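You operate a simulated robot arm through the tools that you are given. There is no shell and no other tool.

Carry out the task below with a simulated two-armed robot. There is one attempt and no reset: what you move stays moved.

Task
Clear the tester, lock the head and tighten the nut to 5 Nm.
Fine: leave the wrench's dial back at 2.

It is judged by the outcome, as a careful person would: the job done as asked, and still so three seconds after it is handed in. It fails if anything else is knocked over, pushed out of place, dropped, spilled or broken.

Robot
Two 7-joint arms with fingered hands on one trunk that stands fixed in place. Base frame: the origin is at the foot of the trunk, x ahead of it, y to its left, z up; the work surface is at about z = 850. Lengths are in mm, angles in rad, forces in N, time in s.
The left shoulder is at [70, 153, 1222], the right one opposite. With the tool pointing down near the work surface each hand reaches from about 100 to 860 mm from the base axis, measured 20 degrees to its own side. Payload 3.9 kg a hand.
Tool frame (each hand has its own): the origin (TCP) lies between the finger pads and is the grasp point; the fingertips stand 30 mm ahead of it; z points along the fingers, y is the line along which they close. Largest opening 104 mm; the body of the gripper starts 35 mm behind the TCP. The gripper is a hand of 4 fingers: y runs from the thumb to the fingers, the wrist lies at [-17, -104, -178] in the tool frame, and closing takes about 1.5 s.
Orientation is that of the tool frame in the base frame, as [roll, pitch, yaw] about the fixed x, y, z axes, in that order (R = Rz(yaw) Ry(pitch) Rx(roll)). With the fingers straight down and the wrist toward the robot, the tool's x, y and z point along [0, 1, 0], [1, 0, 0] and [0, 0, -1] of the base frame.

Tools
- The arms move only by the tool arm_command. It takes "left_rows", "right_rows" or both (then of equal length, played together; a hand with none holds still); each is a list of rows, each an object (a shift or turn left out is 0, a gripper value left out holds the last) with "delta_pos": the shift along the base's x, y, z in mm, a list of three; "angular": the turn, a rotation vector about the base's x, y, z in rad, a list of three. In form: [{"delta_pos": [tx, ty, tz], "angular": [wx, wy, wz]}, ...]. A call has 1 to 20 rows; each row shifts and turns the commanded pose from where the row before left it. "left_jaw" and "right_jaw" are, for a hand that has rows, the finger opening in mm, from 0 to 104, set as the call begins (left out, the last holds). Each row takes 0.2 s and may step no farther than 50 mm and 0.15 rad from the row before; otherwise, or with a gripper value out of range, the whole call is refused. Where a pose cannot be reached the arm comes as near as it can. A force on the tool above 90 N (or 10 N above the force at the start of the call, whichever is more), or a blocked arm, ends the call early, and 0.2 s more pass. Each finger travels about 72 mm/s and halts on what it meets, pressing with about 27 N; the grip force reading is that of the motor and also rises with nothing between the fingers. The clock runs only during rows and for 0.2 s after the last one: add rows that do not move to give the fingers time. It gives the time, the measured TCP pose, the force on the tool (base axes), the opening and the grip force at its end, in the units of the frame above (readings bear some noise), with the torque about the TCP (base axes, N m) and any sound that the robot's microphone picked up.
- Cameras (640 x 400 px; columns grow to the right, rows downward): "scene" is now at [133.9, -33.7, 1455.4]; the picture's right is [-0.39, -0.92, -0.00], its down [-0.50, 0.21, -0.84] and it looks along [0.77, -0.33, -0.55] (base axes); focal length 316 px, centre (320, 200). "left" rides on the left gripper at [-66, -90, -126] in its tool frame; the picture's right is [-0.78, -0.30, 0.56], its down [0.57, -0.70, 0.42] and it looks along [0.26, 0.65, 0.71] (tool axes); focal length 275 px, centre (320, 200). "right" rides on the right gripper at [66, -90, -126] in its tool frame; the picture's right is [-0.78, 0.30, -0.56], its down [-0.57, -0.70, 0.42] and it looks along [-0.27, 0.65, 0.71] (tool axes); focal length 275 px, centre (320, 200). There is no depth. A picture from a camera that has moved, and an enlarged one, comes with that camera's place and axes in the base frame and with its lens.
- grab_frame(camera): a new picture of that camera. No time passes.
- raise_lower(by): slides the trunk up (or, below 0, down) by that many mm; the arms and the scene camera ride with it, the base frame stays. It gives what a move gives, with no picture.
- move_fingers(index, middle, ring, thumb_bend, thumb_turn, hand): sets how far each is bent, from 0 (flat) to 100 (curled in); at 30 the hand is open as for a grip, at 70 the pads meet at the TCP. One left out holds its place. A second passes; each finger stops where it meets its share of the squeeze, and holds until it gets a number again. A gripper value or a shape takes the hand back. It gives what a move gives, with no picture; readings hold the bend of each and the force on the fingers (four entries, about 0 where the hand has none), thumb and palm. thumb_turn goes from beside the hand (0) to across from the fingers (100), as for a grip.
- hand_shape(shape, hand): the hand has 4 fingers and takes this shape, open, in about a second: jaw (thumb against the fingers, like two jaws); tri (thumb and two fingers); tip (a fingertip pinch); poke (one finger out to press); point (the index stretched); flat (the hand flat); cup (the hand cupped); fist (a fist). The gripper value then closes the fingers along that shape, each until it touches; the sizes above hold for jaw. It gives what a move gives, with no picture.
- turn_head(pan, tilt): turns the head with the scene camera to pan (to the left, within 1.501 rad either way) and tilt (down, from -0.506 to 1.204), counted from straight ahead of the robot. It gives what a move gives.
- enlarge(camera, box): a new picture of the part [left, top, right, bottom] of that camera's present view, enlarged. No time passes.
- finish_job(): hands the job in; it is judged then, once.

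Nothing tells you positions but the pictures and the camera data. Unless the task says otherwise, let go and move clear before handing in.

The tools are called after "Call:" as name(argument=value, ...) on one line, values as JSON. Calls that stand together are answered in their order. arm_command: Moves the arms, as the interface text tells. Its arguments: {"type":"object","properties":{"left_rows":{"type":"array","items":{"type":"object","properties":{"delta_pos":{"type":"array","items":{"type":"number"}},"angular":{"type":"array","items":{"type":"number"}}}}},"left_jaw":{"type":"number"},"right_rows":{"type":"array","items":{"type":"object","properties":{"delta_pos":{"type":"array","items":{"type":"number"}},"angular":{"type":"array","items":{"type":"number"}}}}},"right_jaw":{"type":"number"}},"required":[]} The other tools are called the same way: raise_lower (by) slides the trunk up or down; hand_shape (shape, hand) gives the hand a shape; move_fingers (index, middle, ring, thumb_bend, thumb_turn, hand) moves the fingers one by one; turn_head (pan, tilt) turns the head that bears the scene camera; grab_frame (camera) takes a picture; enlarge (camera, box) takes an enlarged picture of a part of a camera's view; finish_job () hands the job in.

At the start:

```text
time: 0.0
left_position: [514.6, 16.4, 1288.8]
left_tcp_rot: [3.141, -0.001, 1.57]
left_ft_force: [0.9, 0.5, -0.1]
left_torque: [0.0, -0.01, 0.02]
left_finger_gap: 103.8
left_finger_force: 0.0
left_shape: jaw
left_bend: [30.0, 30.0, 30.0, 30.0, 97.0]
left_finger forces: [0.0, 0.0, 0.0, 0.0, 0.0, 0.0]
right_position: [429.1, -428.9, 1295.5]
right_tcp_rot: [-3.141, -0.001, 1.572]
right_ft_force: [-1.2, 0.7, -0.9]
right_torque: [0.01, 0.0, -0.03]
right_finger_gap: 103.8
right_finger_force: 0.0
right_shape: jaw
right_bend: [30.0, 30.0, 30.0, 30.0, 97.0]
right_finger forces: [0.1, 0.0, 0.0, 0.0, 0.0, 0.0]
trunk travel left (down, up): [-675.0, 265.0]
head pan, tilt: [-0.401, 0.579]
```

scene: 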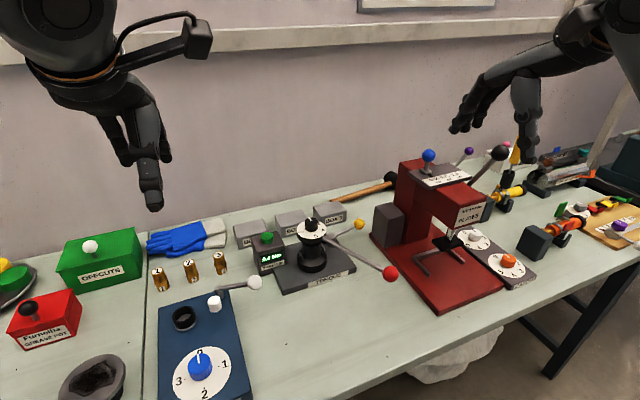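
right: 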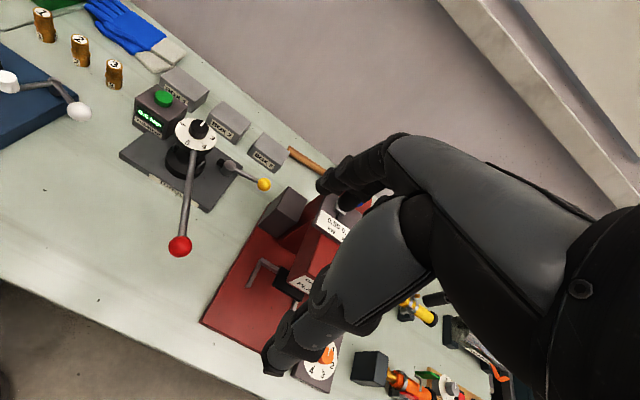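
left: 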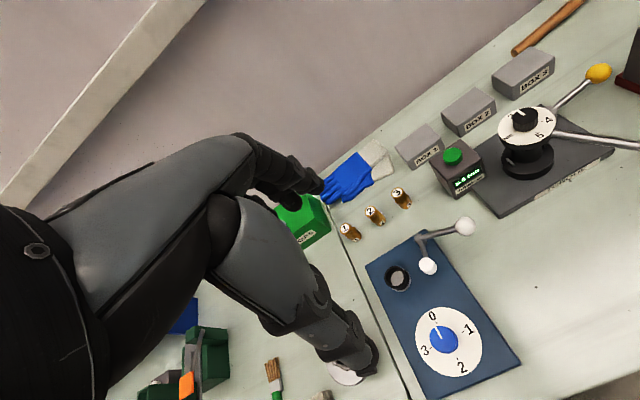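

I see a bench with a torque station in the middle: a tester box with a green button and display, a dialled wrench with a red ball, and a lever with a yellow ball. I'll look closer before moving anything.

Call:
enlarge(camera="scene", box=[230, 190, 410, 302])

Call:
enlarge(camera="left", box=[400, 60, 640, 210])

Call:
enlarge(camera="right", box=[100, 60, 300, 270])

Call:
enlarge(camera="scene", box=[360, 140, 640, 315])

```text
3.56 times, centred on (320, 246) of scene
camera zoom: at [133.9, -33.7, 1455.4], right [-0.39, -0.92, 0.0], down [-0.5, 0.21, -0.84], along [0.77, -0.33, -0.55], focal length 1124 px, centre (320, 36)
```

zoom: 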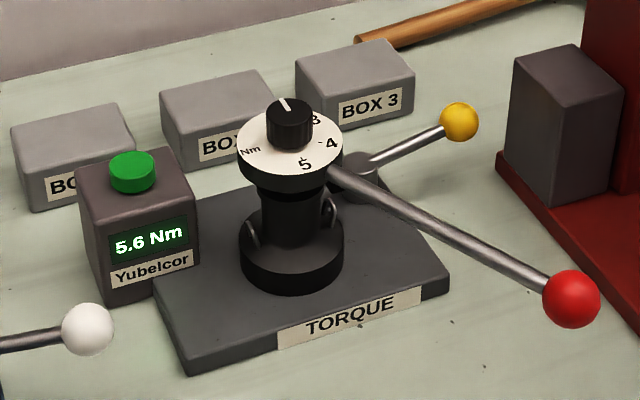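

```text
2.67 times, centred on (520, 135) of left
camera zoom: at [425.4, -50.1, 1415.2], right [-0.3, -0.78, -0.56], down [-0.7, 0.57, -0.42], along [0.65, 0.26, -0.71], focal length 734 px, centre (-213, 373)
```

zoom: 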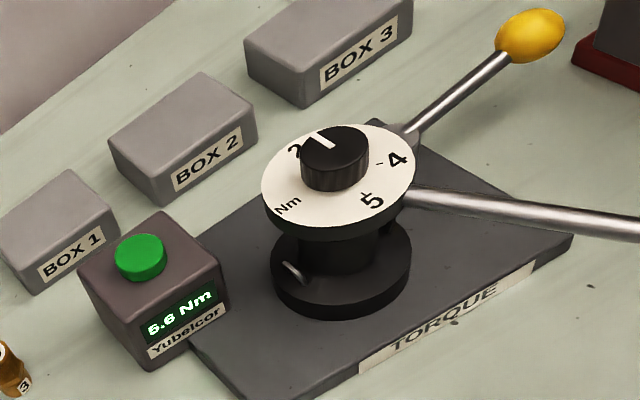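

```text
1.90 times, centred on (200, 165) of right
camera zoom: at [339.1, -362.1, 1419.9], right [0.3, -0.78, 0.56], down [-0.7, -0.57, -0.42], along [0.65, -0.27, -0.71], focal length 524 px, centre (549, 267)
```

zoom: 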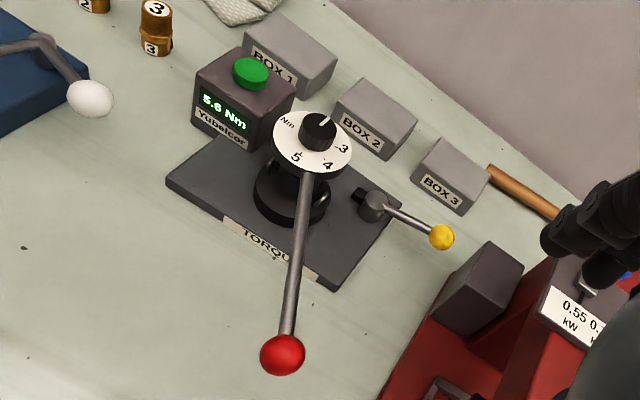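

```text
2.29 times, centred on (500, 228) of scene
camera zoom: at [133.9, -33.7, 1455.4], right [-0.39, -0.92, 0.0], down [-0.5, 0.21, -0.84], along [0.77, -0.33, -0.55], focal length 722 px, centre (-91, 137)
```

zoom: 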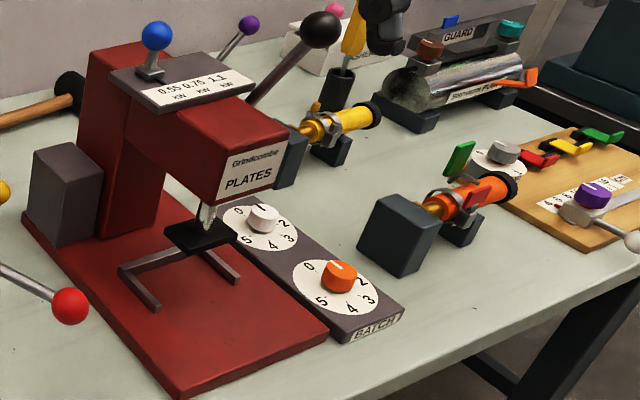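

The tester reads 5.6 Nm. The station stands around x≈690, y≈-250. I'll zoom in further on the dial, the lock lever and the tester from the fixed camera.

Call:
enlarge(camera="scene", box=[290, 212, 338, 242])

Call:
enlarge(camera="scene", box=[310, 210, 374, 250])

Call:
enlarge(camera="right", box=[164, 100, 228, 140])

Call:
enlarge(camera="right", box=[200, 140, 280, 190])

Call:
enlarge(camera="scene", box=[280, 240, 344, 280])

```text
13.33 times, centred on (314, 227) of scene
camera zoom: at [133.9, -33.7, 1455.4], right [-0.39, -0.92, 0.0], down [-0.5, 0.21, -0.84], along [0.77, -0.33, -0.55], focal length 4213 px, centre (400, -160)
```

zoom: 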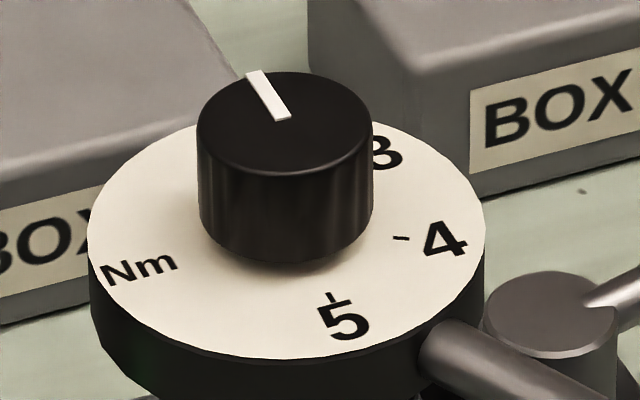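

```text
10.00 times, centred on (342, 230) of scene
camera zoom: at [133.9, -33.7, 1455.4], right [-0.39, -0.92, 0.0], down [-0.5, 0.21, -0.84], along [0.77, -0.33, -0.55], focal length 3160 px, centre (100, -100)
```

zoom: 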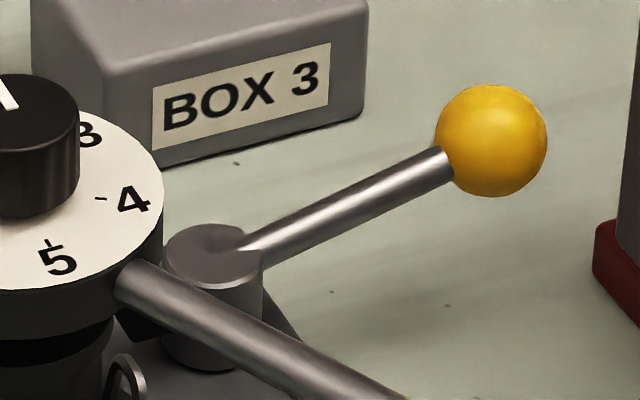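

```text
10.00 times, centred on (196, 120) of right
camera zoom: at [339.1, -362.1, 1419.9], right [0.3, -0.78, 0.56], down [-0.7, -0.57, -0.42], along [0.65, -0.27, -0.71], focal length 2753 px, centre (1560, 1000)
```

zoom: 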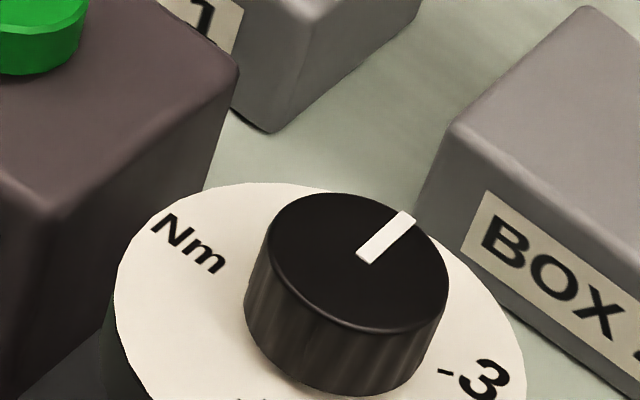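

```text
8.00 times, centred on (240, 165) of right
camera zoom: at [339.1, -362.1, 1419.9], right [0.3, -0.78, 0.56], down [-0.7, -0.57, -0.42], along [0.65, -0.27, -0.71], focal length 2202 px, centre (960, 480)
```

zoom: 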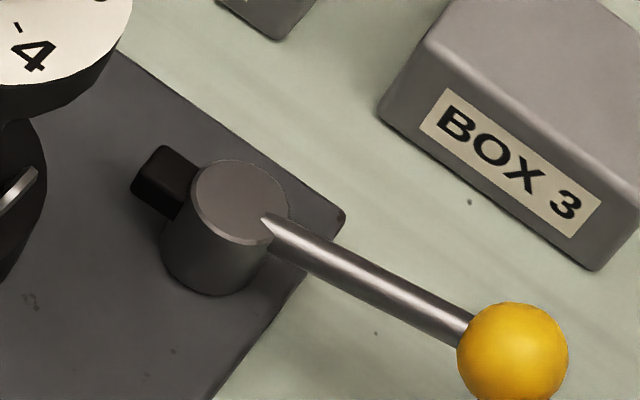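

```text
10.00 times, centred on (312, 260) of scene
camera zoom: at [133.9, -33.7, 1455.4], right [-0.39, -0.92, 0.0], down [-0.5, 0.21, -0.84], along [0.77, -0.33, -0.55], focal length 3160 px, centre (400, -400)
```

zoom: 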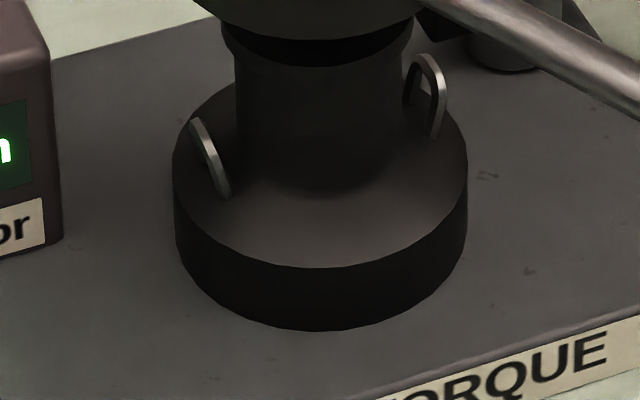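

The dial pointer is at 2 (pointing away from the robot), with 3, 4 and 5 running clockwise. I'll bring the right hand lower to look at the dial and lock lever from closer.

Call:
arm_command(right_rows=[{"delta_pos": [13, 7, -36]}, {"delta_pos": [13, 7, -36]}, {"delta_pos": [13, 7, -36]}, {"delta_pos": [12, 8, -37]}, {}])

Call:
grab_frame(camera="right")

Call:
grab_frame(camera="scene")

```text
time: 1.2
left_position: [515.5, 16.1, 1289.0]
left_tcp_rot: [-3.141, 0.0, 1.571]
left_ft_force: [-0.7, -0.2, -0.1]
left_torque: [-0.02, 0.04, -0.06]
left_finger_gap: 103.6
left_finger_force: 0.1
left_shape: jaw
left_bend: [30.0, 30.0, 30.0, 30.0, 97.0]
left_finger forces: [0.1, 0.0, 0.0, 0.1, 0.0, 0.1]
right_position: [479.9, -398.3, 1151.8]
right_tcp_rot: [-3.141, 0.0, 1.571]
right_ft_force: [-0.4, 0.0, -0.8]
right_torque: [-0.01, -0.04, -0.01]
right_finger_gap: 103.6
right_finger_force: 0.1
right_shape: jaw
right_bend: [30.0, 30.0, 30.0, 30.0, 97.0]
right_finger forces: [0.0, 0.1, 0.0, 0.1, 0.0, 0.0]
trunk travel left (down, up): [-675.0, 265.0]
head pan, tilt: [-0.401, 0.579]
```

```text
taken
camera right: at [390.4, -331.2, 1275.0], right [0.3, -0.78, 0.56], down [-0.7, -0.57, -0.43], along [0.65, -0.26, -0.71], focal length 275 px, centre (320, 200)
```

right: 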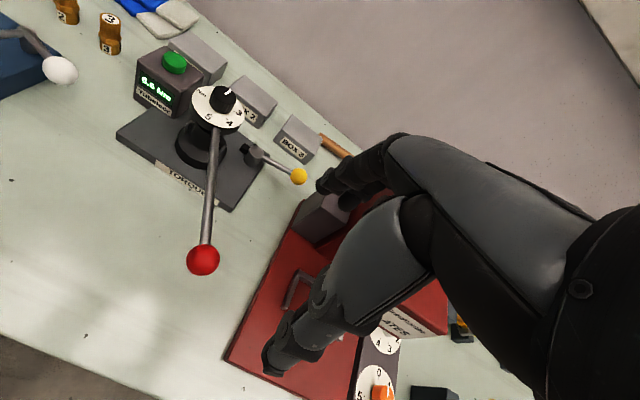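

```text
taken
camera scene: at [133.5, -33.5, 1455.5], right [-0.39, -0.92, 0.0], down [-0.5, 0.21, -0.84], along [0.77, -0.33, -0.55], focal length 316 px, centre (320, 200)
```

scene: 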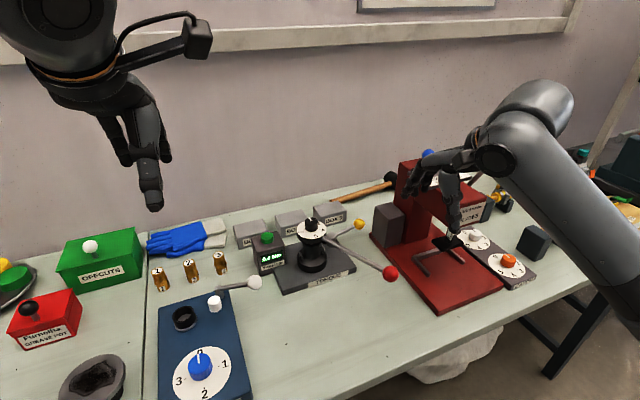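

Call:
enlarge(camera="right", box=[100, 30, 340, 180])

Call:
enlarge(camera="right", box=[185, 80, 249, 120])

Call:
enlarge(camera="right", box=[160, 120, 320, 220])

```text
2.67 times, centred on (220, 105) of right
camera zoom: at [390.4, -331.2, 1275.0], right [0.3, -0.78, 0.56], down [-0.7, -0.57, -0.43], along [0.65, -0.26, -0.71], focal length 734 px, centre (587, 453)
```

zoom: 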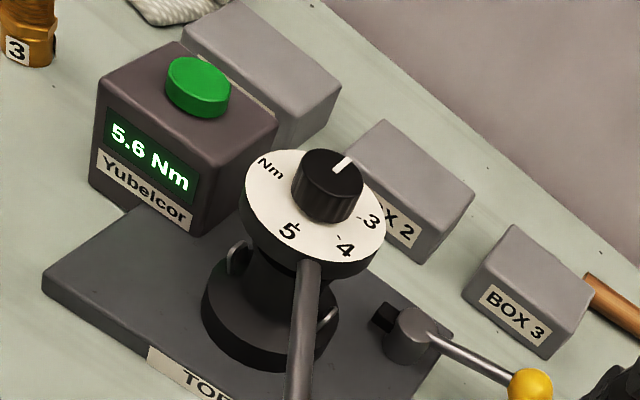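

```text
10.00 times, centred on (217, 100) of right
camera zoom: at [390.4, -331.2, 1275.0], right [0.3, -0.78, 0.56], down [-0.7, -0.57, -0.43], along [0.65, -0.26, -0.71], focal length 2753 px, centre (1350, 1200)
```

zoom: 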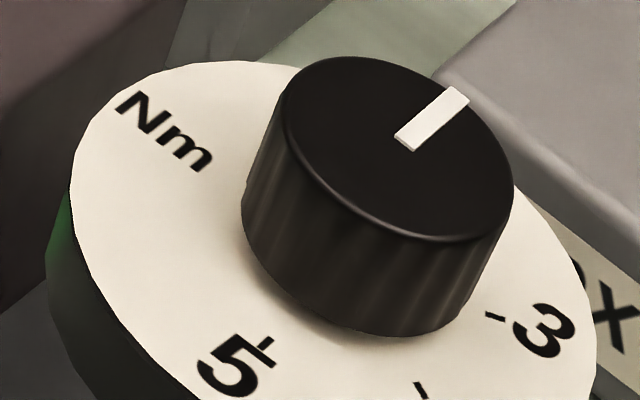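

```text
4.00 times, centred on (240, 170) of right
camera zoom: at [390.4, -331.2, 1275.0], right [0.3, -0.78, 0.56], down [-0.7, -0.57, -0.43], along [0.65, -0.26, -0.71], focal length 1101 px, centre (640, 320)
```

zoom: 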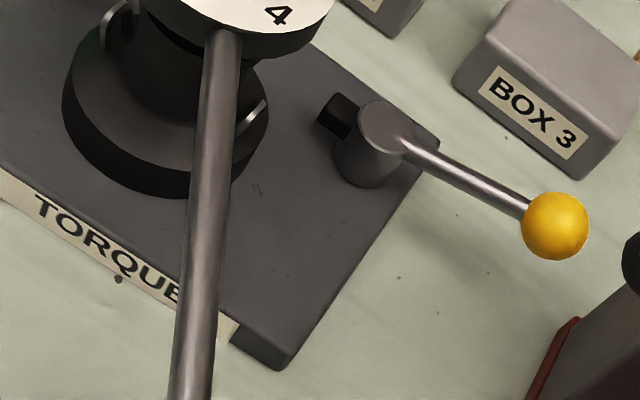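

The station is clear: knob about 31 mm wide with its top near z≈1000 at (692, -248), button near (743, -150, 948), lock lever pivot near (752, -323) with its cam pointing away from the head. I'll shape the right hand to poke and see where the fingertip lands.

Call:
hand_shape(hand="right", shape="poke")

Call:
grab_frame(camera="right")

Call:
enlarge(camera="scene", box=[380, 100, 540, 200])

Call:
grab_frame(camera="left")

```text
time: 2.1
left_position: [516.8, 16.6, 1288.4]
left_tcp_rot: [3.141, 0.0, 1.572]
left_ft_force: [-0.6, 0.1, 0.1]
left_torque: [0.01, 0.03, 0.0]
left_finger_gap: 103.3
left_finger_force: 0.1
left_shape: jaw
left_bend: [30.0, 30.0, 30.0, 30.0, 97.0]
left_finger forces: [0.0, 0.0, 0.1, 0.1, 0.1, 0.1]
right_position: [481.2, -398.5, 1151.4]
right_tcp_rot: [3.141, 0.0, 1.571]
right_ft_force: [-0.4, 0.0, -0.7]
right_torque: [-0.01, 0.0, 0.01]
right_finger_gap: 0.0
right_finger_force: 0.1
right_shape: poke
right_bend: [70.0, 70.0, 99.0, 100.0, 100.0]
right_finger forces: [0.0, 0.1, 0.0, 0.0, 0.0, 0.1]
trunk travel left (down, up): [-675.0, 265.0]
head pan, tilt: [-0.401, 0.579]
```

```text
taken
camera right: at [390.9, -331.6, 1275.1], right [0.3, -0.78, 0.56], down [-0.7, -0.57, -0.42], along [0.65, -0.27, -0.71], focal length 275 px, centre (320, 200)
```

right: 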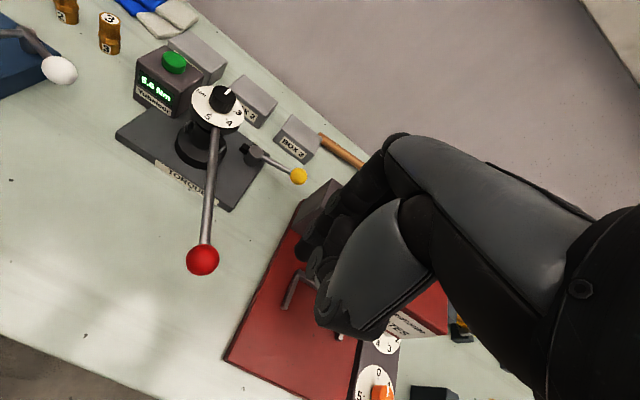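

```text
4.00 times, centred on (460, 150) of scene
camera zoom: at [134.1, -33.7, 1455.4], right [-0.39, -0.92, 0.0], down [-0.5, 0.21, -0.84], along [0.77, -0.33, -0.55], focal length 1264 px, centre (-240, 400)
```

zoom: 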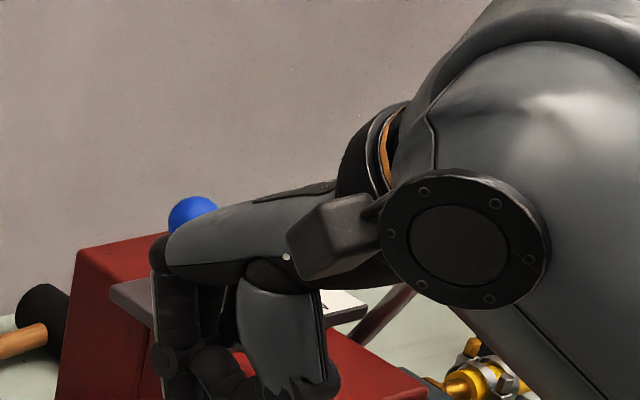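

```text
taken
camera left: at [425.5, -50.1, 1415.1], right [-0.3, -0.78, -0.56], down [-0.7, 0.57, -0.42], along [0.65, 0.26, -0.71], focal length 275 px, centre (320, 200)
```

left: 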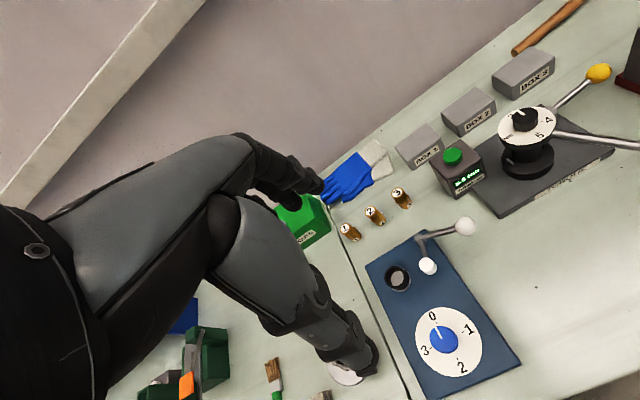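

Call:
enlarge(camera="right", box=[270, 180, 430, 360])

Call:
enlarge(camera="scene", box=[400, 140, 496, 220])

```text
2.22 times, centred on (350, 270) of right
camera zoom: at [390.9, -331.6, 1275.1], right [0.3, -0.78, 0.56], down [-0.7, -0.57, -0.42], along [0.65, -0.27, -0.71], focal length 612 px, centre (253, 44)
```

zoom: 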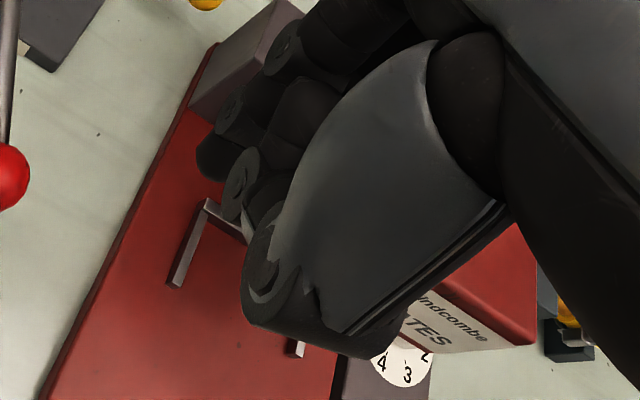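

```text
5.00 times, centred on (448, 180) of scene
camera zoom: at [134.1, -33.7, 1455.4], right [-0.39, -0.92, 0.0], down [-0.5, 0.21, -0.84], along [0.77, -0.33, -0.55], focal length 1580 px, centre (-320, 300)
```

zoom: 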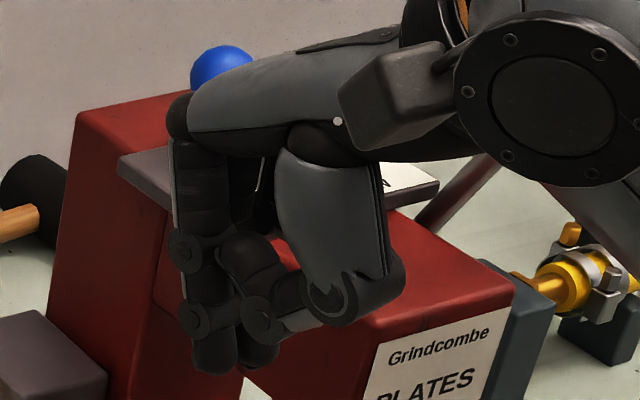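

In the poke shape the index and middle fingertips straddle the TCP, which suits the button. I'll move the left hand slightly away and bring the right hand high over the button.

Call:
arm_command(right_rows=[{"delta_pos": [32, 31, 0]}, {"delta_pos": [32, 31, 0]}, {"delta_pos": [32, 31, 0]}, {"delta_pos": [32, 31, 0]}, {"delta_pos": [32, 31, 0]}, {"delta_pos": [32, 31, 0]}, {"delta_pos": [35, 31, 0]}, {"delta_pos": [35, 31, -10]}, {}], left_rows=[{"delta_pos": [0, 30, 0]}, {"delta_pos": [0, 30, 0]}, {}, {}, {}, {}, {}, {}, {}])

Call:
grab_frame(camera="left")

Call:
grab_frame(camera="right")

Call:
grab_frame(camera="scene")

```text
time: 4.1
left_position: [514.5, 74.0, 1288.7]
left_tcp_rot: [-3.141, -0.001, 1.571]
left_ft_force: [-0.4, -0.3, 0.8]
left_torque: [0.01, 0.04, -0.02]
left_finger_gap: 103.8
left_finger_force: 0.1
left_shape: jaw
left_bend: [30.0, 30.0, 30.0, 30.0, 97.0]
left_finger forces: [0.0, 0.1, 0.1, 0.0, 0.1, 0.0]
right_position: [743.8, -150.6, 1139.9]
right_tcp_rot: [-3.141, 0.001, 1.57]
right_ft_force: [-0.4, 0.0, 0.5]
right_torque: [0.0, -0.04, -0.03]
right_finger_gap: 0.0
right_finger_force: 0.0
right_shape: poke
right_bend: [70.0, 70.0, 99.0, 100.0, 100.0]
right_finger forces: [0.0, 0.1, 0.0, 0.0, 0.1, 0.0]
trunk travel left (down, up): [-675.0, 265.0]
head pan, tilt: [-0.401, 0.579]
```

```text
taken
camera left: at [423.9, 7.7, 1415.0], right [-0.3, -0.78, -0.56], down [-0.7, 0.57, -0.42], along [0.65, 0.27, -0.71], focal length 275 px, centre (320, 200)
```

left: 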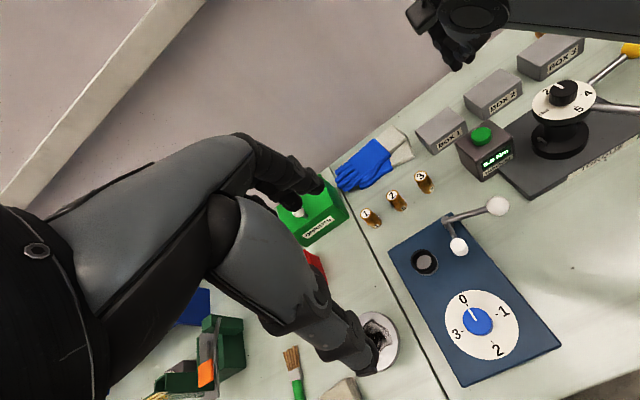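

```text
taken
camera right: at [653.4, -83.2, 1262.7], right [0.3, -0.78, 0.56], down [-0.7, -0.57, -0.43], along [0.65, -0.27, -0.71], focal length 275 px, centre (320, 200)
```

right: 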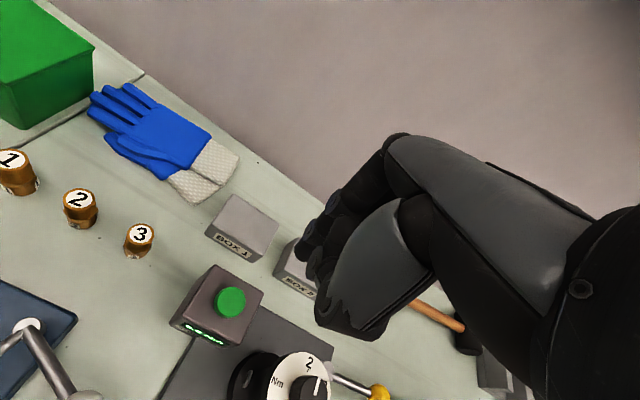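

```text
taken
camera scene: at [133.1, -34.9, 1455.5], right [-0.39, -0.92, 0.0], down [-0.5, 0.22, -0.84], along [0.77, -0.33, -0.55], focal length 316 px, centre (320, 200)
```

scene: 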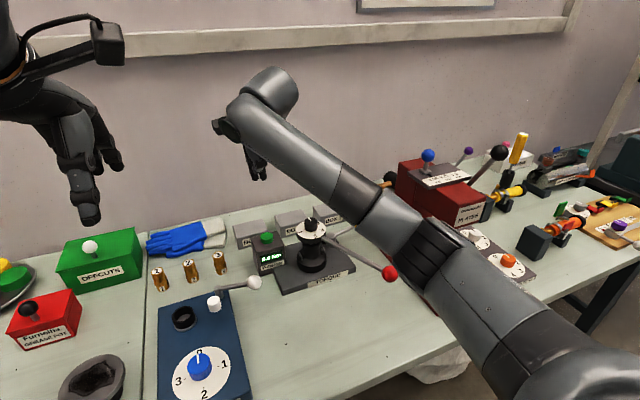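

Call:
enlarge(camera="right", box=[160, 250, 400, 400])

Call:
enlarge(camera="scene", box=[230, 110, 350, 290])

Call:
enlarge(camera="left", box=[400, 0, 560, 200])

```text
2.67 times, centred on (280, 325) of right
camera zoom: at [653.4, -83.2, 1262.7], right [0.3, -0.78, 0.56], down [-0.7, -0.57, -0.43], along [0.65, -0.27, -0.71], focal length 734 px, centre (427, -133)
```

zoom: 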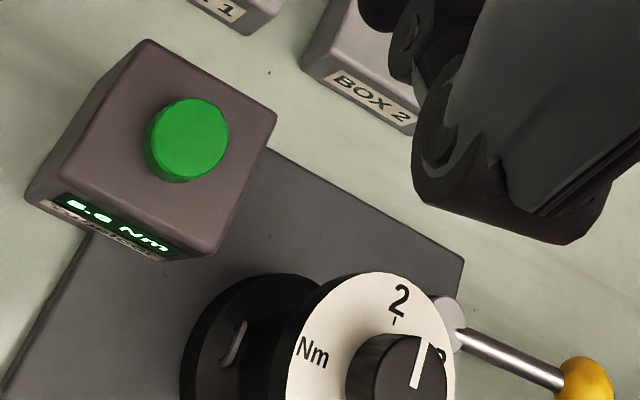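

```text
2.22 times, centred on (290, 200) of scene
camera zoom: at [133.1, -34.9, 1455.5], right [-0.39, -0.92, 0.0], down [-0.5, 0.22, -0.84], along [0.77, -0.33, -0.55], focal length 702 px, centre (387, 200)
```

zoom: 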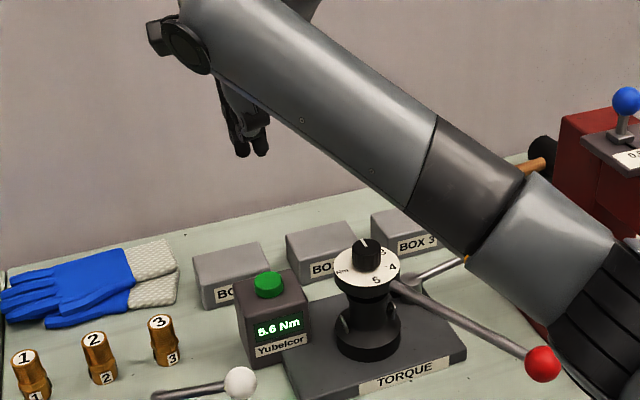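

```text
2.00 times, centred on (480, 100) of left
camera zoom: at [423.9, 7.7, 1415.0], right [-0.3, -0.78, -0.56], down [-0.7, 0.57, -0.42], along [0.65, 0.27, -0.71], focal length 551 px, centre (0, 400)
```

zoom: 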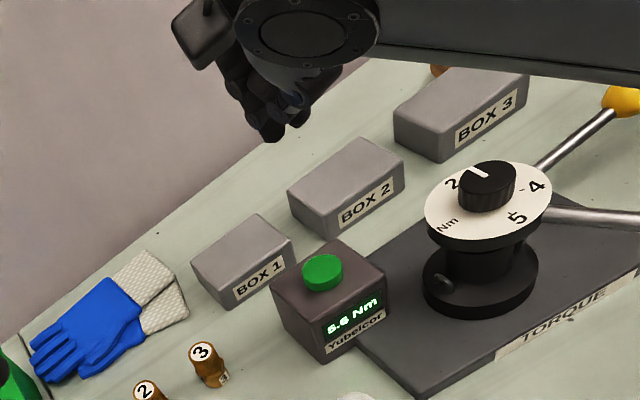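

The button sits at about (741, -151, 948), and the right camera sees it past the hand. I'll descend to about 20 mm above it and check alignment.

Call:
arm_command(right_rows=[{"delta_pos": [0, 0, -35]}, {"delta_pos": [-1, 0, -35]}, {"delta_pos": [-1, 0, -35]}, {"delta_pos": [0, 0, -33]}, {}])

Call:
grab_frame(camera="right")

Call:
enlarge(camera="left", box=[400, 0, 560, 200])

Call:
enlarge(camera="scene", box=[190, 130, 430, 290])

```text
time: 5.3
left_position: [514.6, 75.0, 1289.0]
left_tcp_rot: [-3.141, 0.001, 1.57]
left_ft_force: [0.0, 0.1, -0.5]
left_torque: [0.01, 0.02, 0.01]
left_finger_gap: 103.7
left_finger_force: 0.2
left_shape: jaw
left_bend: [30.0, 30.0, 30.0, 30.0, 97.0]
left_finger forces: [0.0, 0.1, 0.0, 0.0, 0.0, 0.0]
right_position: [739.9, -153.0, 1002.9]
right_tcp_rot: [3.141, 0.0, 1.569]
right_ft_force: [0.2, 0.4, 0.3]
right_torque: [-0.01, -0.02, -0.01]
right_finger_gap: 0.0
right_finger_force: 0.0
right_shape: poke
right_bend: [70.0, 70.0, 99.0, 100.0, 100.0]
right_finger forces: [0.0, 0.1, 0.1, 0.0, 0.0, 0.1]
trunk travel left (down, up): [-675.0, 265.0]
head pan, tilt: [-0.401, 0.579]
```

```text
taken
camera right: at [649.9, -85.4, 1126.1], right [0.3, -0.78, 0.56], down [-0.7, -0.57, -0.42], along [0.65, -0.27, -0.71], focal length 275 px, centre (320, 200)
```

right: 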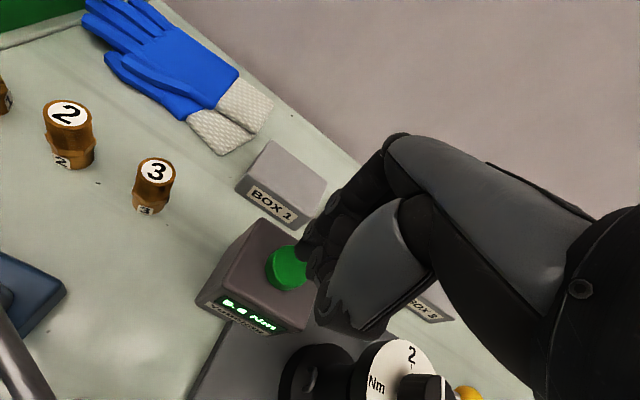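

```text
2.00 times, centred on (480, 100) of left
camera zoom: at [424.3, 8.9, 1414.9], right [-0.3, -0.78, -0.56], down [-0.7, 0.57, -0.42], along [0.65, 0.26, -0.71], focal length 551 px, centre (0, 400)
```

zoom: 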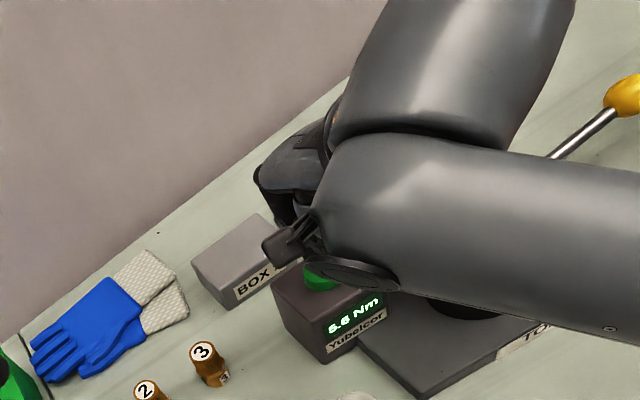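

```text
2.50 times, centred on (310, 210) of scene
camera zoom: at [133.5, -33.6, 1455.5], right [-0.39, -0.92, 0.0], down [-0.5, 0.21, -0.84], along [0.77, -0.33, -0.55], focal length 790 px, centre (345, 175)
```

zoom: 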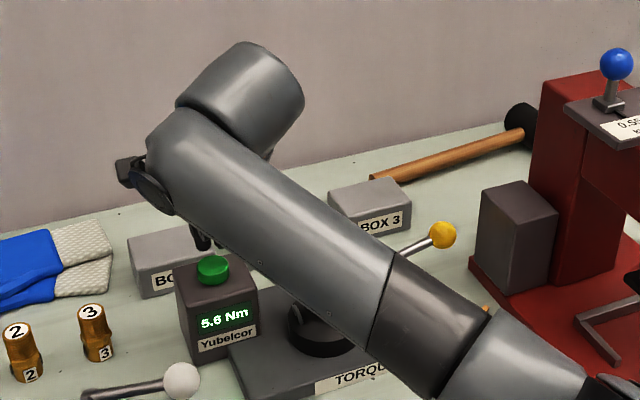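

Call:
enlarge(camera="right", box=[220, 200, 380, 300])

Call:
enlarge(camera="scene", box=[240, 200, 304, 240])

```text
4.00 times, centred on (300, 250) of right
camera zoom: at [649.9, -85.4, 1126.1], right [0.3, -0.78, 0.56], down [-0.7, -0.57, -0.42], along [0.65, -0.27, -0.71], focal length 1101 px, centre (400, 0)
```

zoom: 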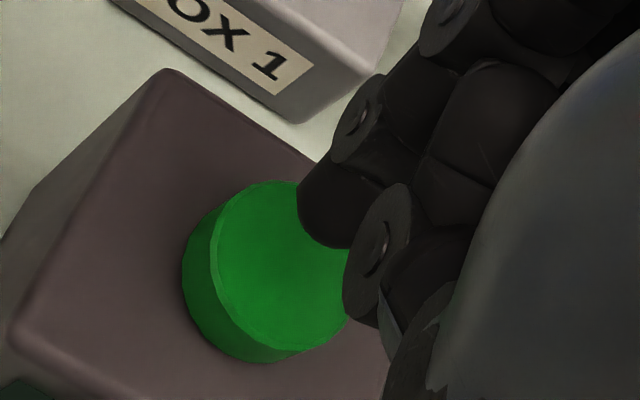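

```text
10.00 times, centred on (272, 220) of scene
camera zoom: at [133.5, -33.6, 1455.5], right [-0.39, -0.92, 0.0], down [-0.5, 0.21, -0.84], along [0.77, -0.33, -0.55], focal length 3160 px, centre (800, 0)
```

zoom: 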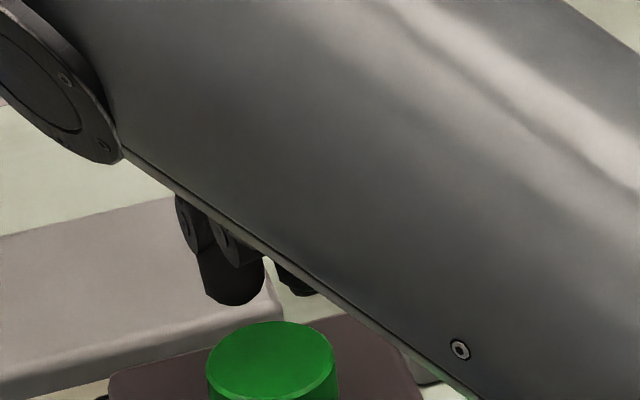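

The fingertips are centred over the button laterally. I'll lower in small steps until contact.

Call:
arm_command(right_rows=[{"delta_pos": [3, 0, -5]}, {"delta_pos": [2, 0, -5]}, {"delta_pos": [0, 0, -5]}, {"delta_pos": [0, 0, -4]}, {}])

Call:
enlarge(camera="scene", box=[240, 205, 304, 265])

Call:
enlarge(camera="right", box=[220, 200, 380, 300])

```text
time: 6.5
left_position: [515.1, 75.5, 1288.6]
left_tcp_rot: [-3.142, -0.001, 1.571]
left_ft_force: [0.6, 0.1, -0.4]
left_torque: [-0.01, -0.01, 0.04]
left_finger_gap: 103.8
left_finger_force: 0.0
left_shape: jaw
left_bend: [30.0, 30.0, 30.0, 30.0, 97.0]
left_finger forces: [0.0, 0.0, 0.0, 0.1, 0.0, 0.0]
right_position: [744.6, -151.9, 983.2]
right_tcp_rot: [-3.141, 0.0, 1.571]
right_ft_force: [0.8, -0.2, 0.0]
right_torque: [-0.01, -0.03, -0.03]
right_finger_gap: 0.0
right_finger_force: 0.0
right_shape: poke
right_bend: [70.0, 70.0, 99.0, 100.0, 100.0]
right_finger forces: [0.0, 0.1, 0.0, 0.0, 0.0, 0.1]
trunk travel left (down, up): [-675.0, 265.0]
head pan, tilt: [-0.401, 0.579]
```

```text
6.67 times, centred on (272, 235) of scene
camera zoom: at [133.9, -33.5, 1455.4], right [-0.39, -0.92, 0.0], down [-0.5, 0.21, -0.84], along [0.77, -0.33, -0.55], focal length 2107 px, centre (640, -33)
```

zoom: 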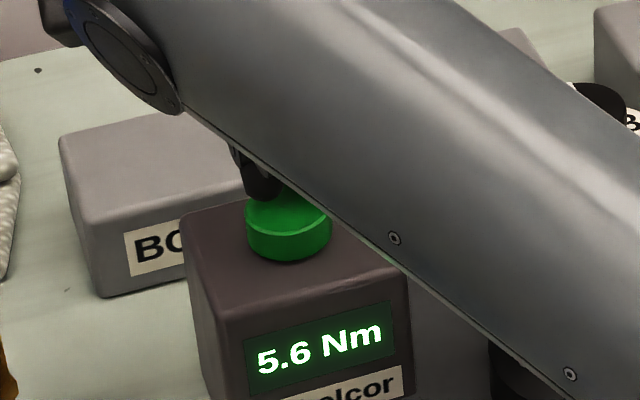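

```text
4.00 times, centred on (300, 250) of right
camera zoom: at [655.4, -85.4, 1107.5], right [0.3, -0.78, 0.56], down [-0.7, -0.57, -0.42], along [0.65, -0.26, -0.71], focal length 1101 px, centre (400, 0)
```

zoom: 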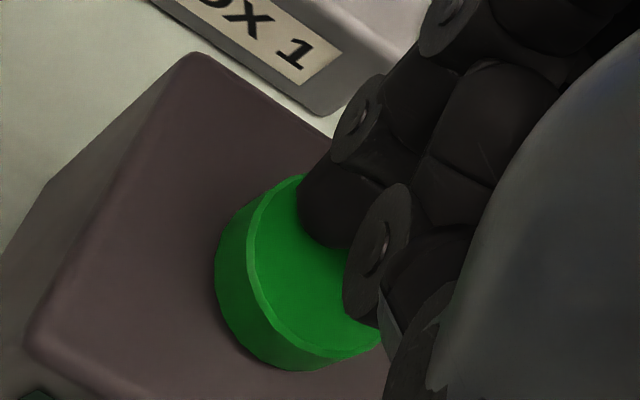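

Call:
arm_command(right_rows=[{"delta_pos": [-2, -1, -2]}, {"delta_pos": [-1, 0, -2]}, {"delta_pos": [0, 0, -2]}, {}])

Call:
enlarge(camera="scene", box=[240, 205, 304, 265])

```text
time: 7.5
left_position: [514.4, 75.4, 1286.9]
left_tcp_rot: [-3.141, 0.001, 1.569]
left_ft_force: [-0.5, 0.3, 0.3]
left_torque: [0.0, 0.0, 0.02]
left_finger_gap: 103.7
left_finger_force: 0.2
left_shape: jaw
left_bend: [30.0, 30.0, 30.0, 30.0, 97.0]
left_finger forces: [0.0, 0.0, 0.0, 0.0, 0.1, 0.0]
right_position: [741.3, -153.1, 978.4]
right_tcp_rot: [3.141, 0.001, 1.571]
right_ft_force: [-0.5, -0.7, 1.5]
right_torque: [-0.01, 0.0, 0.01]
right_finger_gap: 0.0
right_finger_force: 0.0
right_shape: poke
right_bend: [70.0, 70.0, 99.0, 100.0, 100.0]
right_finger forces: [0.0, 1.6, 0.0, 0.0, 0.1, 0.0]
trunk travel left (down, up): [-675.0, 265.0]
head pan, tilt: [-0.401, 0.579]
```

```text
6.67 times, centred on (272, 235) of scene
camera zoom: at [133.6, -33.4, 1455.5], right [-0.39, -0.92, 0.0], down [-0.5, 0.21, -0.84], along [0.77, -0.33, -0.55], focal length 2107 px, centre (640, -33)
```

zoom: 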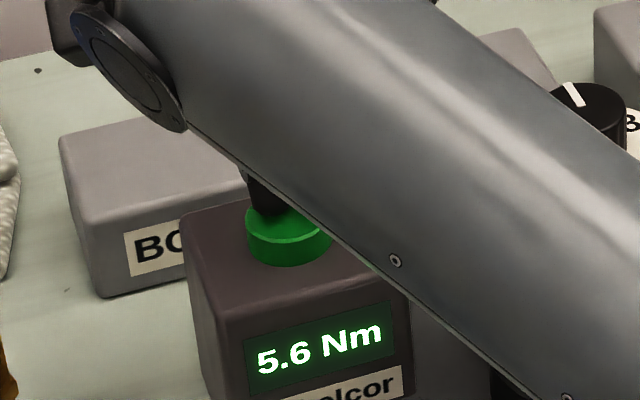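

Contact: the middle finger reads 1.6 N at tip z≈948. I'll press a few millimetres more.

Call:
arm_command(right_rows=[{"delta_pos": [0, 0, -2]}, {"delta_pos": [0, 0, -2]}, {}])

Call:
enlarge(camera="scene", box=[240, 205, 304, 265])

```text
time: 8.3
left_position: [514.8, 76.8, 1289.0]
left_tcp_rot: [3.141, -0.001, 1.57]
left_ft_force: [-0.3, 0.4, -0.6]
left_torque: [0.0, -0.01, 0.01]
left_finger_gap: 103.5
left_finger_force: 0.1
left_shape: jaw
left_bend: [30.0, 30.0, 30.0, 30.0, 97.0]
left_finger forces: [0.0, 0.0, 0.0, 0.0, 0.1, 0.0]
right_position: [741.8, -154.0, 975.0]
right_tcp_rot: [3.139, 0.001, 1.571]
right_ft_force: [1.3, -0.7, 2.8]
right_torque: [-0.08, 0.0, -0.01]
right_finger_gap: 0.3
right_finger_force: 0.1
right_shape: poke
right_bend: [70.0, 70.0, 99.0, 100.0, 100.0]
right_finger forces: [0.0, 3.0, 0.0, 0.0, 0.0, 0.1]
trunk travel left (down, up): [-675.0, 265.0]
head pan, tilt: [-0.401, 0.579]
heard: click
```

```text
6.67 times, centred on (272, 235) of scene
camera zoom: at [133.5, -33.5, 1455.5], right [-0.39, -0.92, 0.0], down [-0.5, 0.21, -0.84], along [0.77, -0.33, -0.55], focal length 2107 px, centre (640, -33)
```

zoom: 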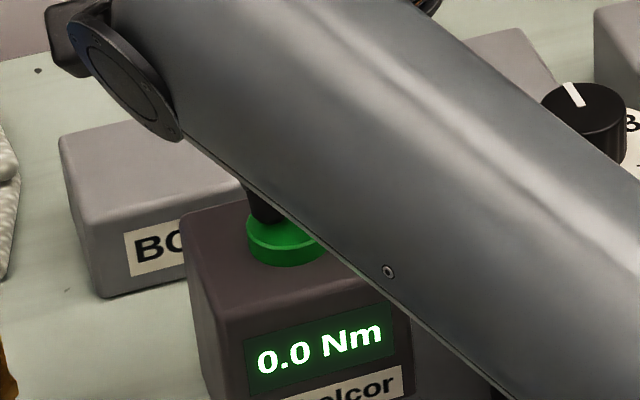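

The tester now reads 0.0 Nm with a click. Next I'll lift clear and move over the lock lever to look at it closely.

Call:
arm_command(right_rows=[{"delta_pos": [0, 0, 10]}, {"delta_pos": [0, 0, 30]}, {"delta_pos": [0, 0, 40]}, {"delta_pos": [0, 0, 40]}, {"delta_pos": [0, -40, 10]}, {"delta_pos": [0, -45, 0]}, {"delta_pos": [0, -45, 0]}, {"delta_pos": [0, -40, 0]}, {}])

Call:
grab_frame(camera="right")

Call:
grab_frame(camera="scene")

Call:
grab_frame(camera="left")

```text
time: 10.3
left_position: [516.1, 77.6, 1288.6]
left_tcp_rot: [-3.141, 0.0, 1.57]
left_ft_force: [-0.5, 0.3, -0.1]
left_torque: [-0.03, 0.03, 0.01]
left_finger_gap: 103.6
left_finger_force: 0.0
left_shape: jaw
left_bend: [30.0, 30.0, 30.0, 30.0, 97.0]
left_finger forces: [0.0, 0.0, 0.0, 0.0, 0.0, 0.0]
right_position: [739.1, -323.1, 1103.6]
right_tcp_rot: [-3.14, 0.0, 1.57]
right_ft_force: [0.5, 0.4, 0.4]
right_torque: [-0.03, 0.01, -0.01]
right_finger_gap: 0.0
right_finger_force: 0.1
right_shape: poke
right_bend: [70.0, 70.0, 99.0, 100.0, 100.0]
right_finger forces: [0.1, 0.0, 0.0, 0.1, 0.1, 0.0]
trunk travel left (down, up): [-675.0, 265.0]
head pan, tilt: [-0.401, 0.579]
```

```text
taken
camera right: at [650.2, -257.1, 1227.4], right [0.3, -0.78, 0.56], down [-0.7, -0.57, -0.42], along [0.65, -0.27, -0.71], focal length 275 px, centre (320, 200)
```

right: 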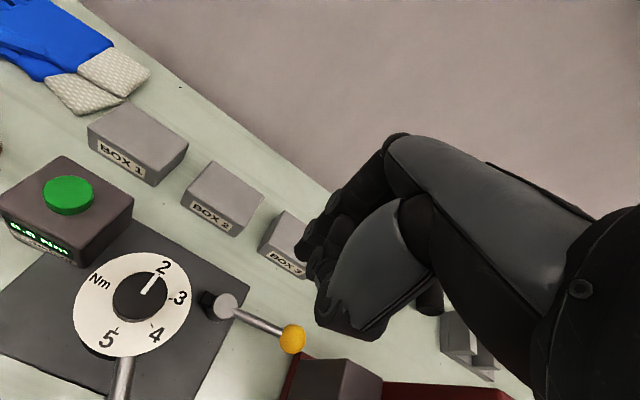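

```text
taken
camera scene: at [134.1, -32.8, 1455.4], right [-0.39, -0.92, 0.0], down [-0.5, 0.21, -0.84], along [0.77, -0.33, -0.55], focal length 316 px, centre (320, 200)
```

scene: 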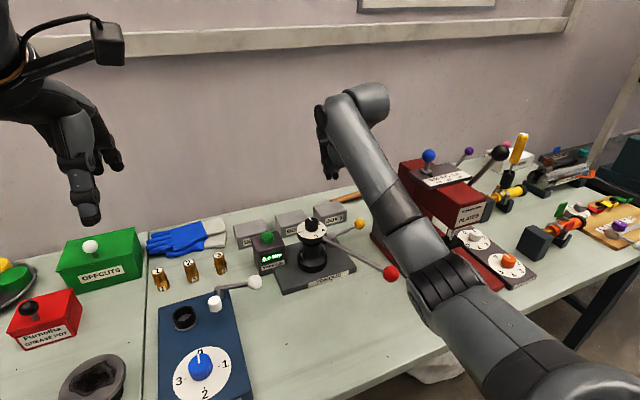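

```text
taken
camera left: at [424.8, 9.7, 1414.7], right [-0.3, -0.78, -0.56], down [-0.7, 0.57, -0.42], along [0.65, 0.26, -0.71], focal length 275 px, centre (320, 200)
```

left: 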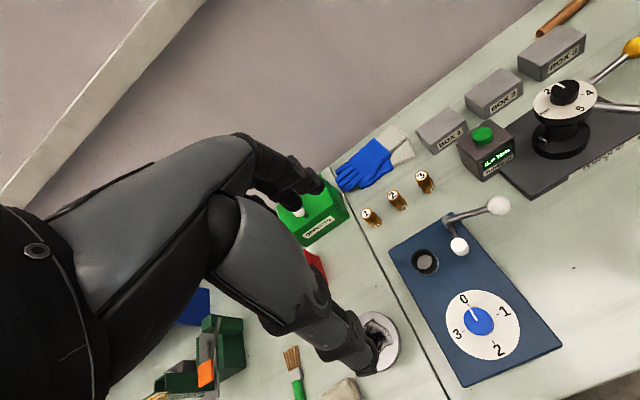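

Now the dial and lever are seen nearly from above. I'll enlarge both.

Call:
enlarge(camera="right", box=[60, 240, 220, 370])

Call:
enlarge(camera="right", box=[160, 250, 320, 380])

Call:
enlarge(camera="scene", box=[310, 205, 374, 265])

```text
3.08 times, centred on (140, 305) of right
camera zoom: at [650.2, -257.1, 1227.4], right [0.3, -0.78, 0.56], down [-0.7, -0.57, -0.42], along [0.65, -0.27, -0.71], focal length 847 px, centre (874, -123)
```

zoom: 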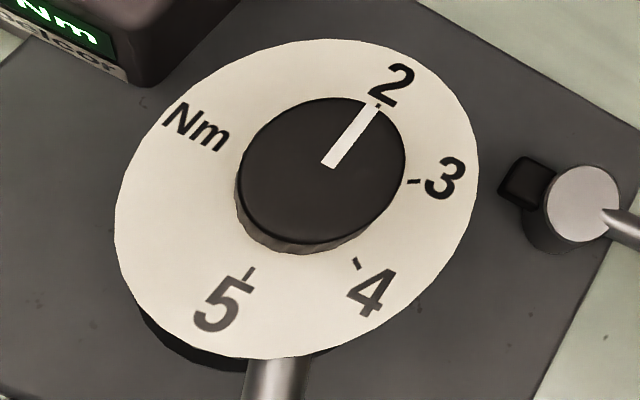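

```text
3.08 times, centred on (240, 315) of right
camera zoom: at [650.2, -257.1, 1227.4], right [0.3, -0.78, 0.56], down [-0.7, -0.57, -0.42], along [0.65, -0.27, -0.71], focal length 847 px, centre (566, -154)
```

zoom: 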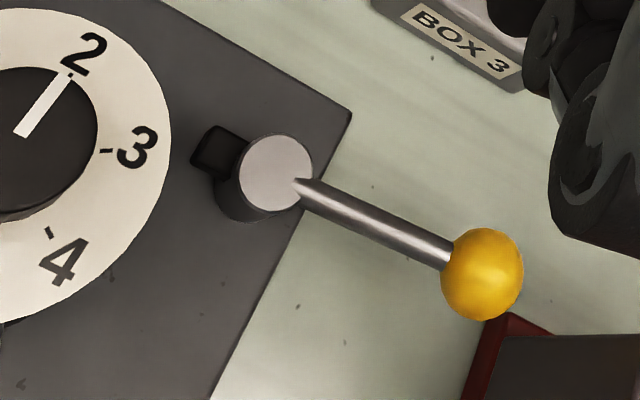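

```text
6.67 times, centred on (342, 235) of scene
camera zoom: at [134.1, -32.8, 1455.4], right [-0.39, -0.92, 0.0], down [-0.5, 0.21, -0.84], along [0.77, -0.33, -0.55], focal length 2107 px, centre (173, -33)
```

zoom: 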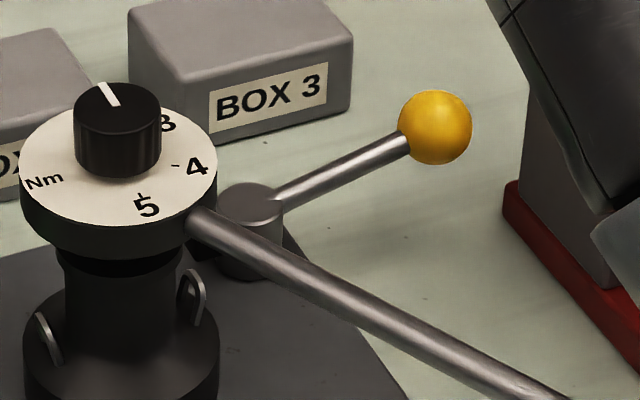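

Call:
enlarge(camera="right", box=[190, 275, 254, 325])

Call:
enlarge(camera="scene", box=[330, 226, 366, 256])

Call:
enlarge(camera="left", box=[560, 30, 640, 130])

```text
8.00 times, centred on (222, 300) of right
camera zoom: at [650.2, -257.1, 1227.4], right [0.3, -0.78, 0.56], down [-0.7, -0.57, -0.42], along [0.65, -0.27, -0.71], focal length 2202 px, centre (1104, -600)
```

zoom: 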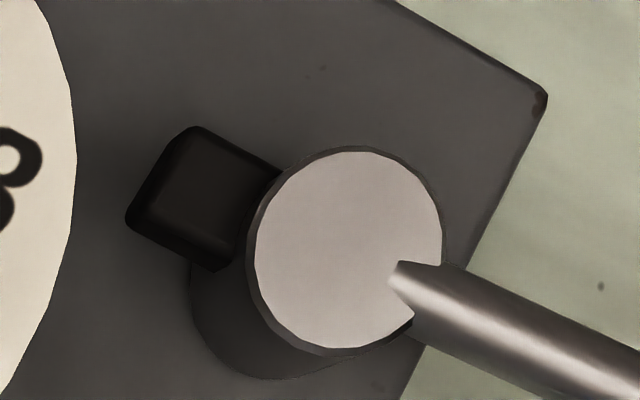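

```text
13.33 times, centred on (348, 241) of scene
camera zoom: at [134.1, -32.8, 1455.4], right [-0.39, -0.92, 0.0], down [-0.5, 0.21, -0.84], along [0.77, -0.33, -0.55], focal length 4213 px, centre (-53, -347)
```

zoom: 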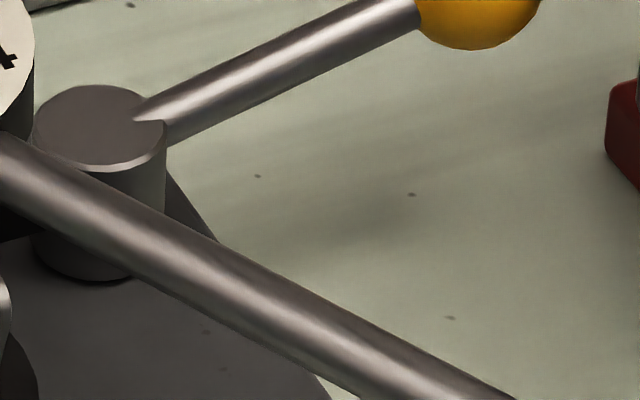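

```text
4.00 times, centred on (600, 80) of left
camera zoom: at [424.8, 9.7, 1414.7], right [-0.3, -0.78, -0.56], down [-0.7, 0.57, -0.42], along [0.65, 0.26, -0.71], focal length 1101 px, centre (-800, 680)
```

zoom: 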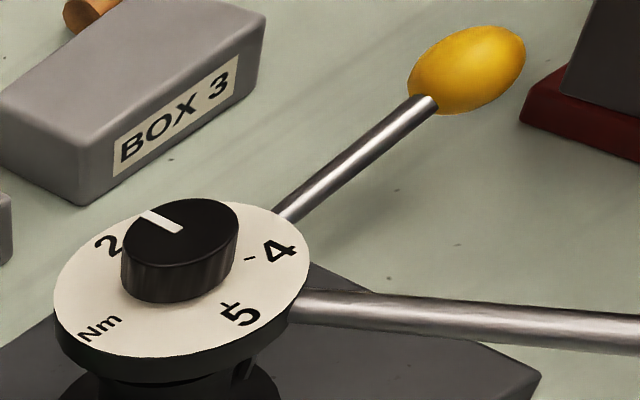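

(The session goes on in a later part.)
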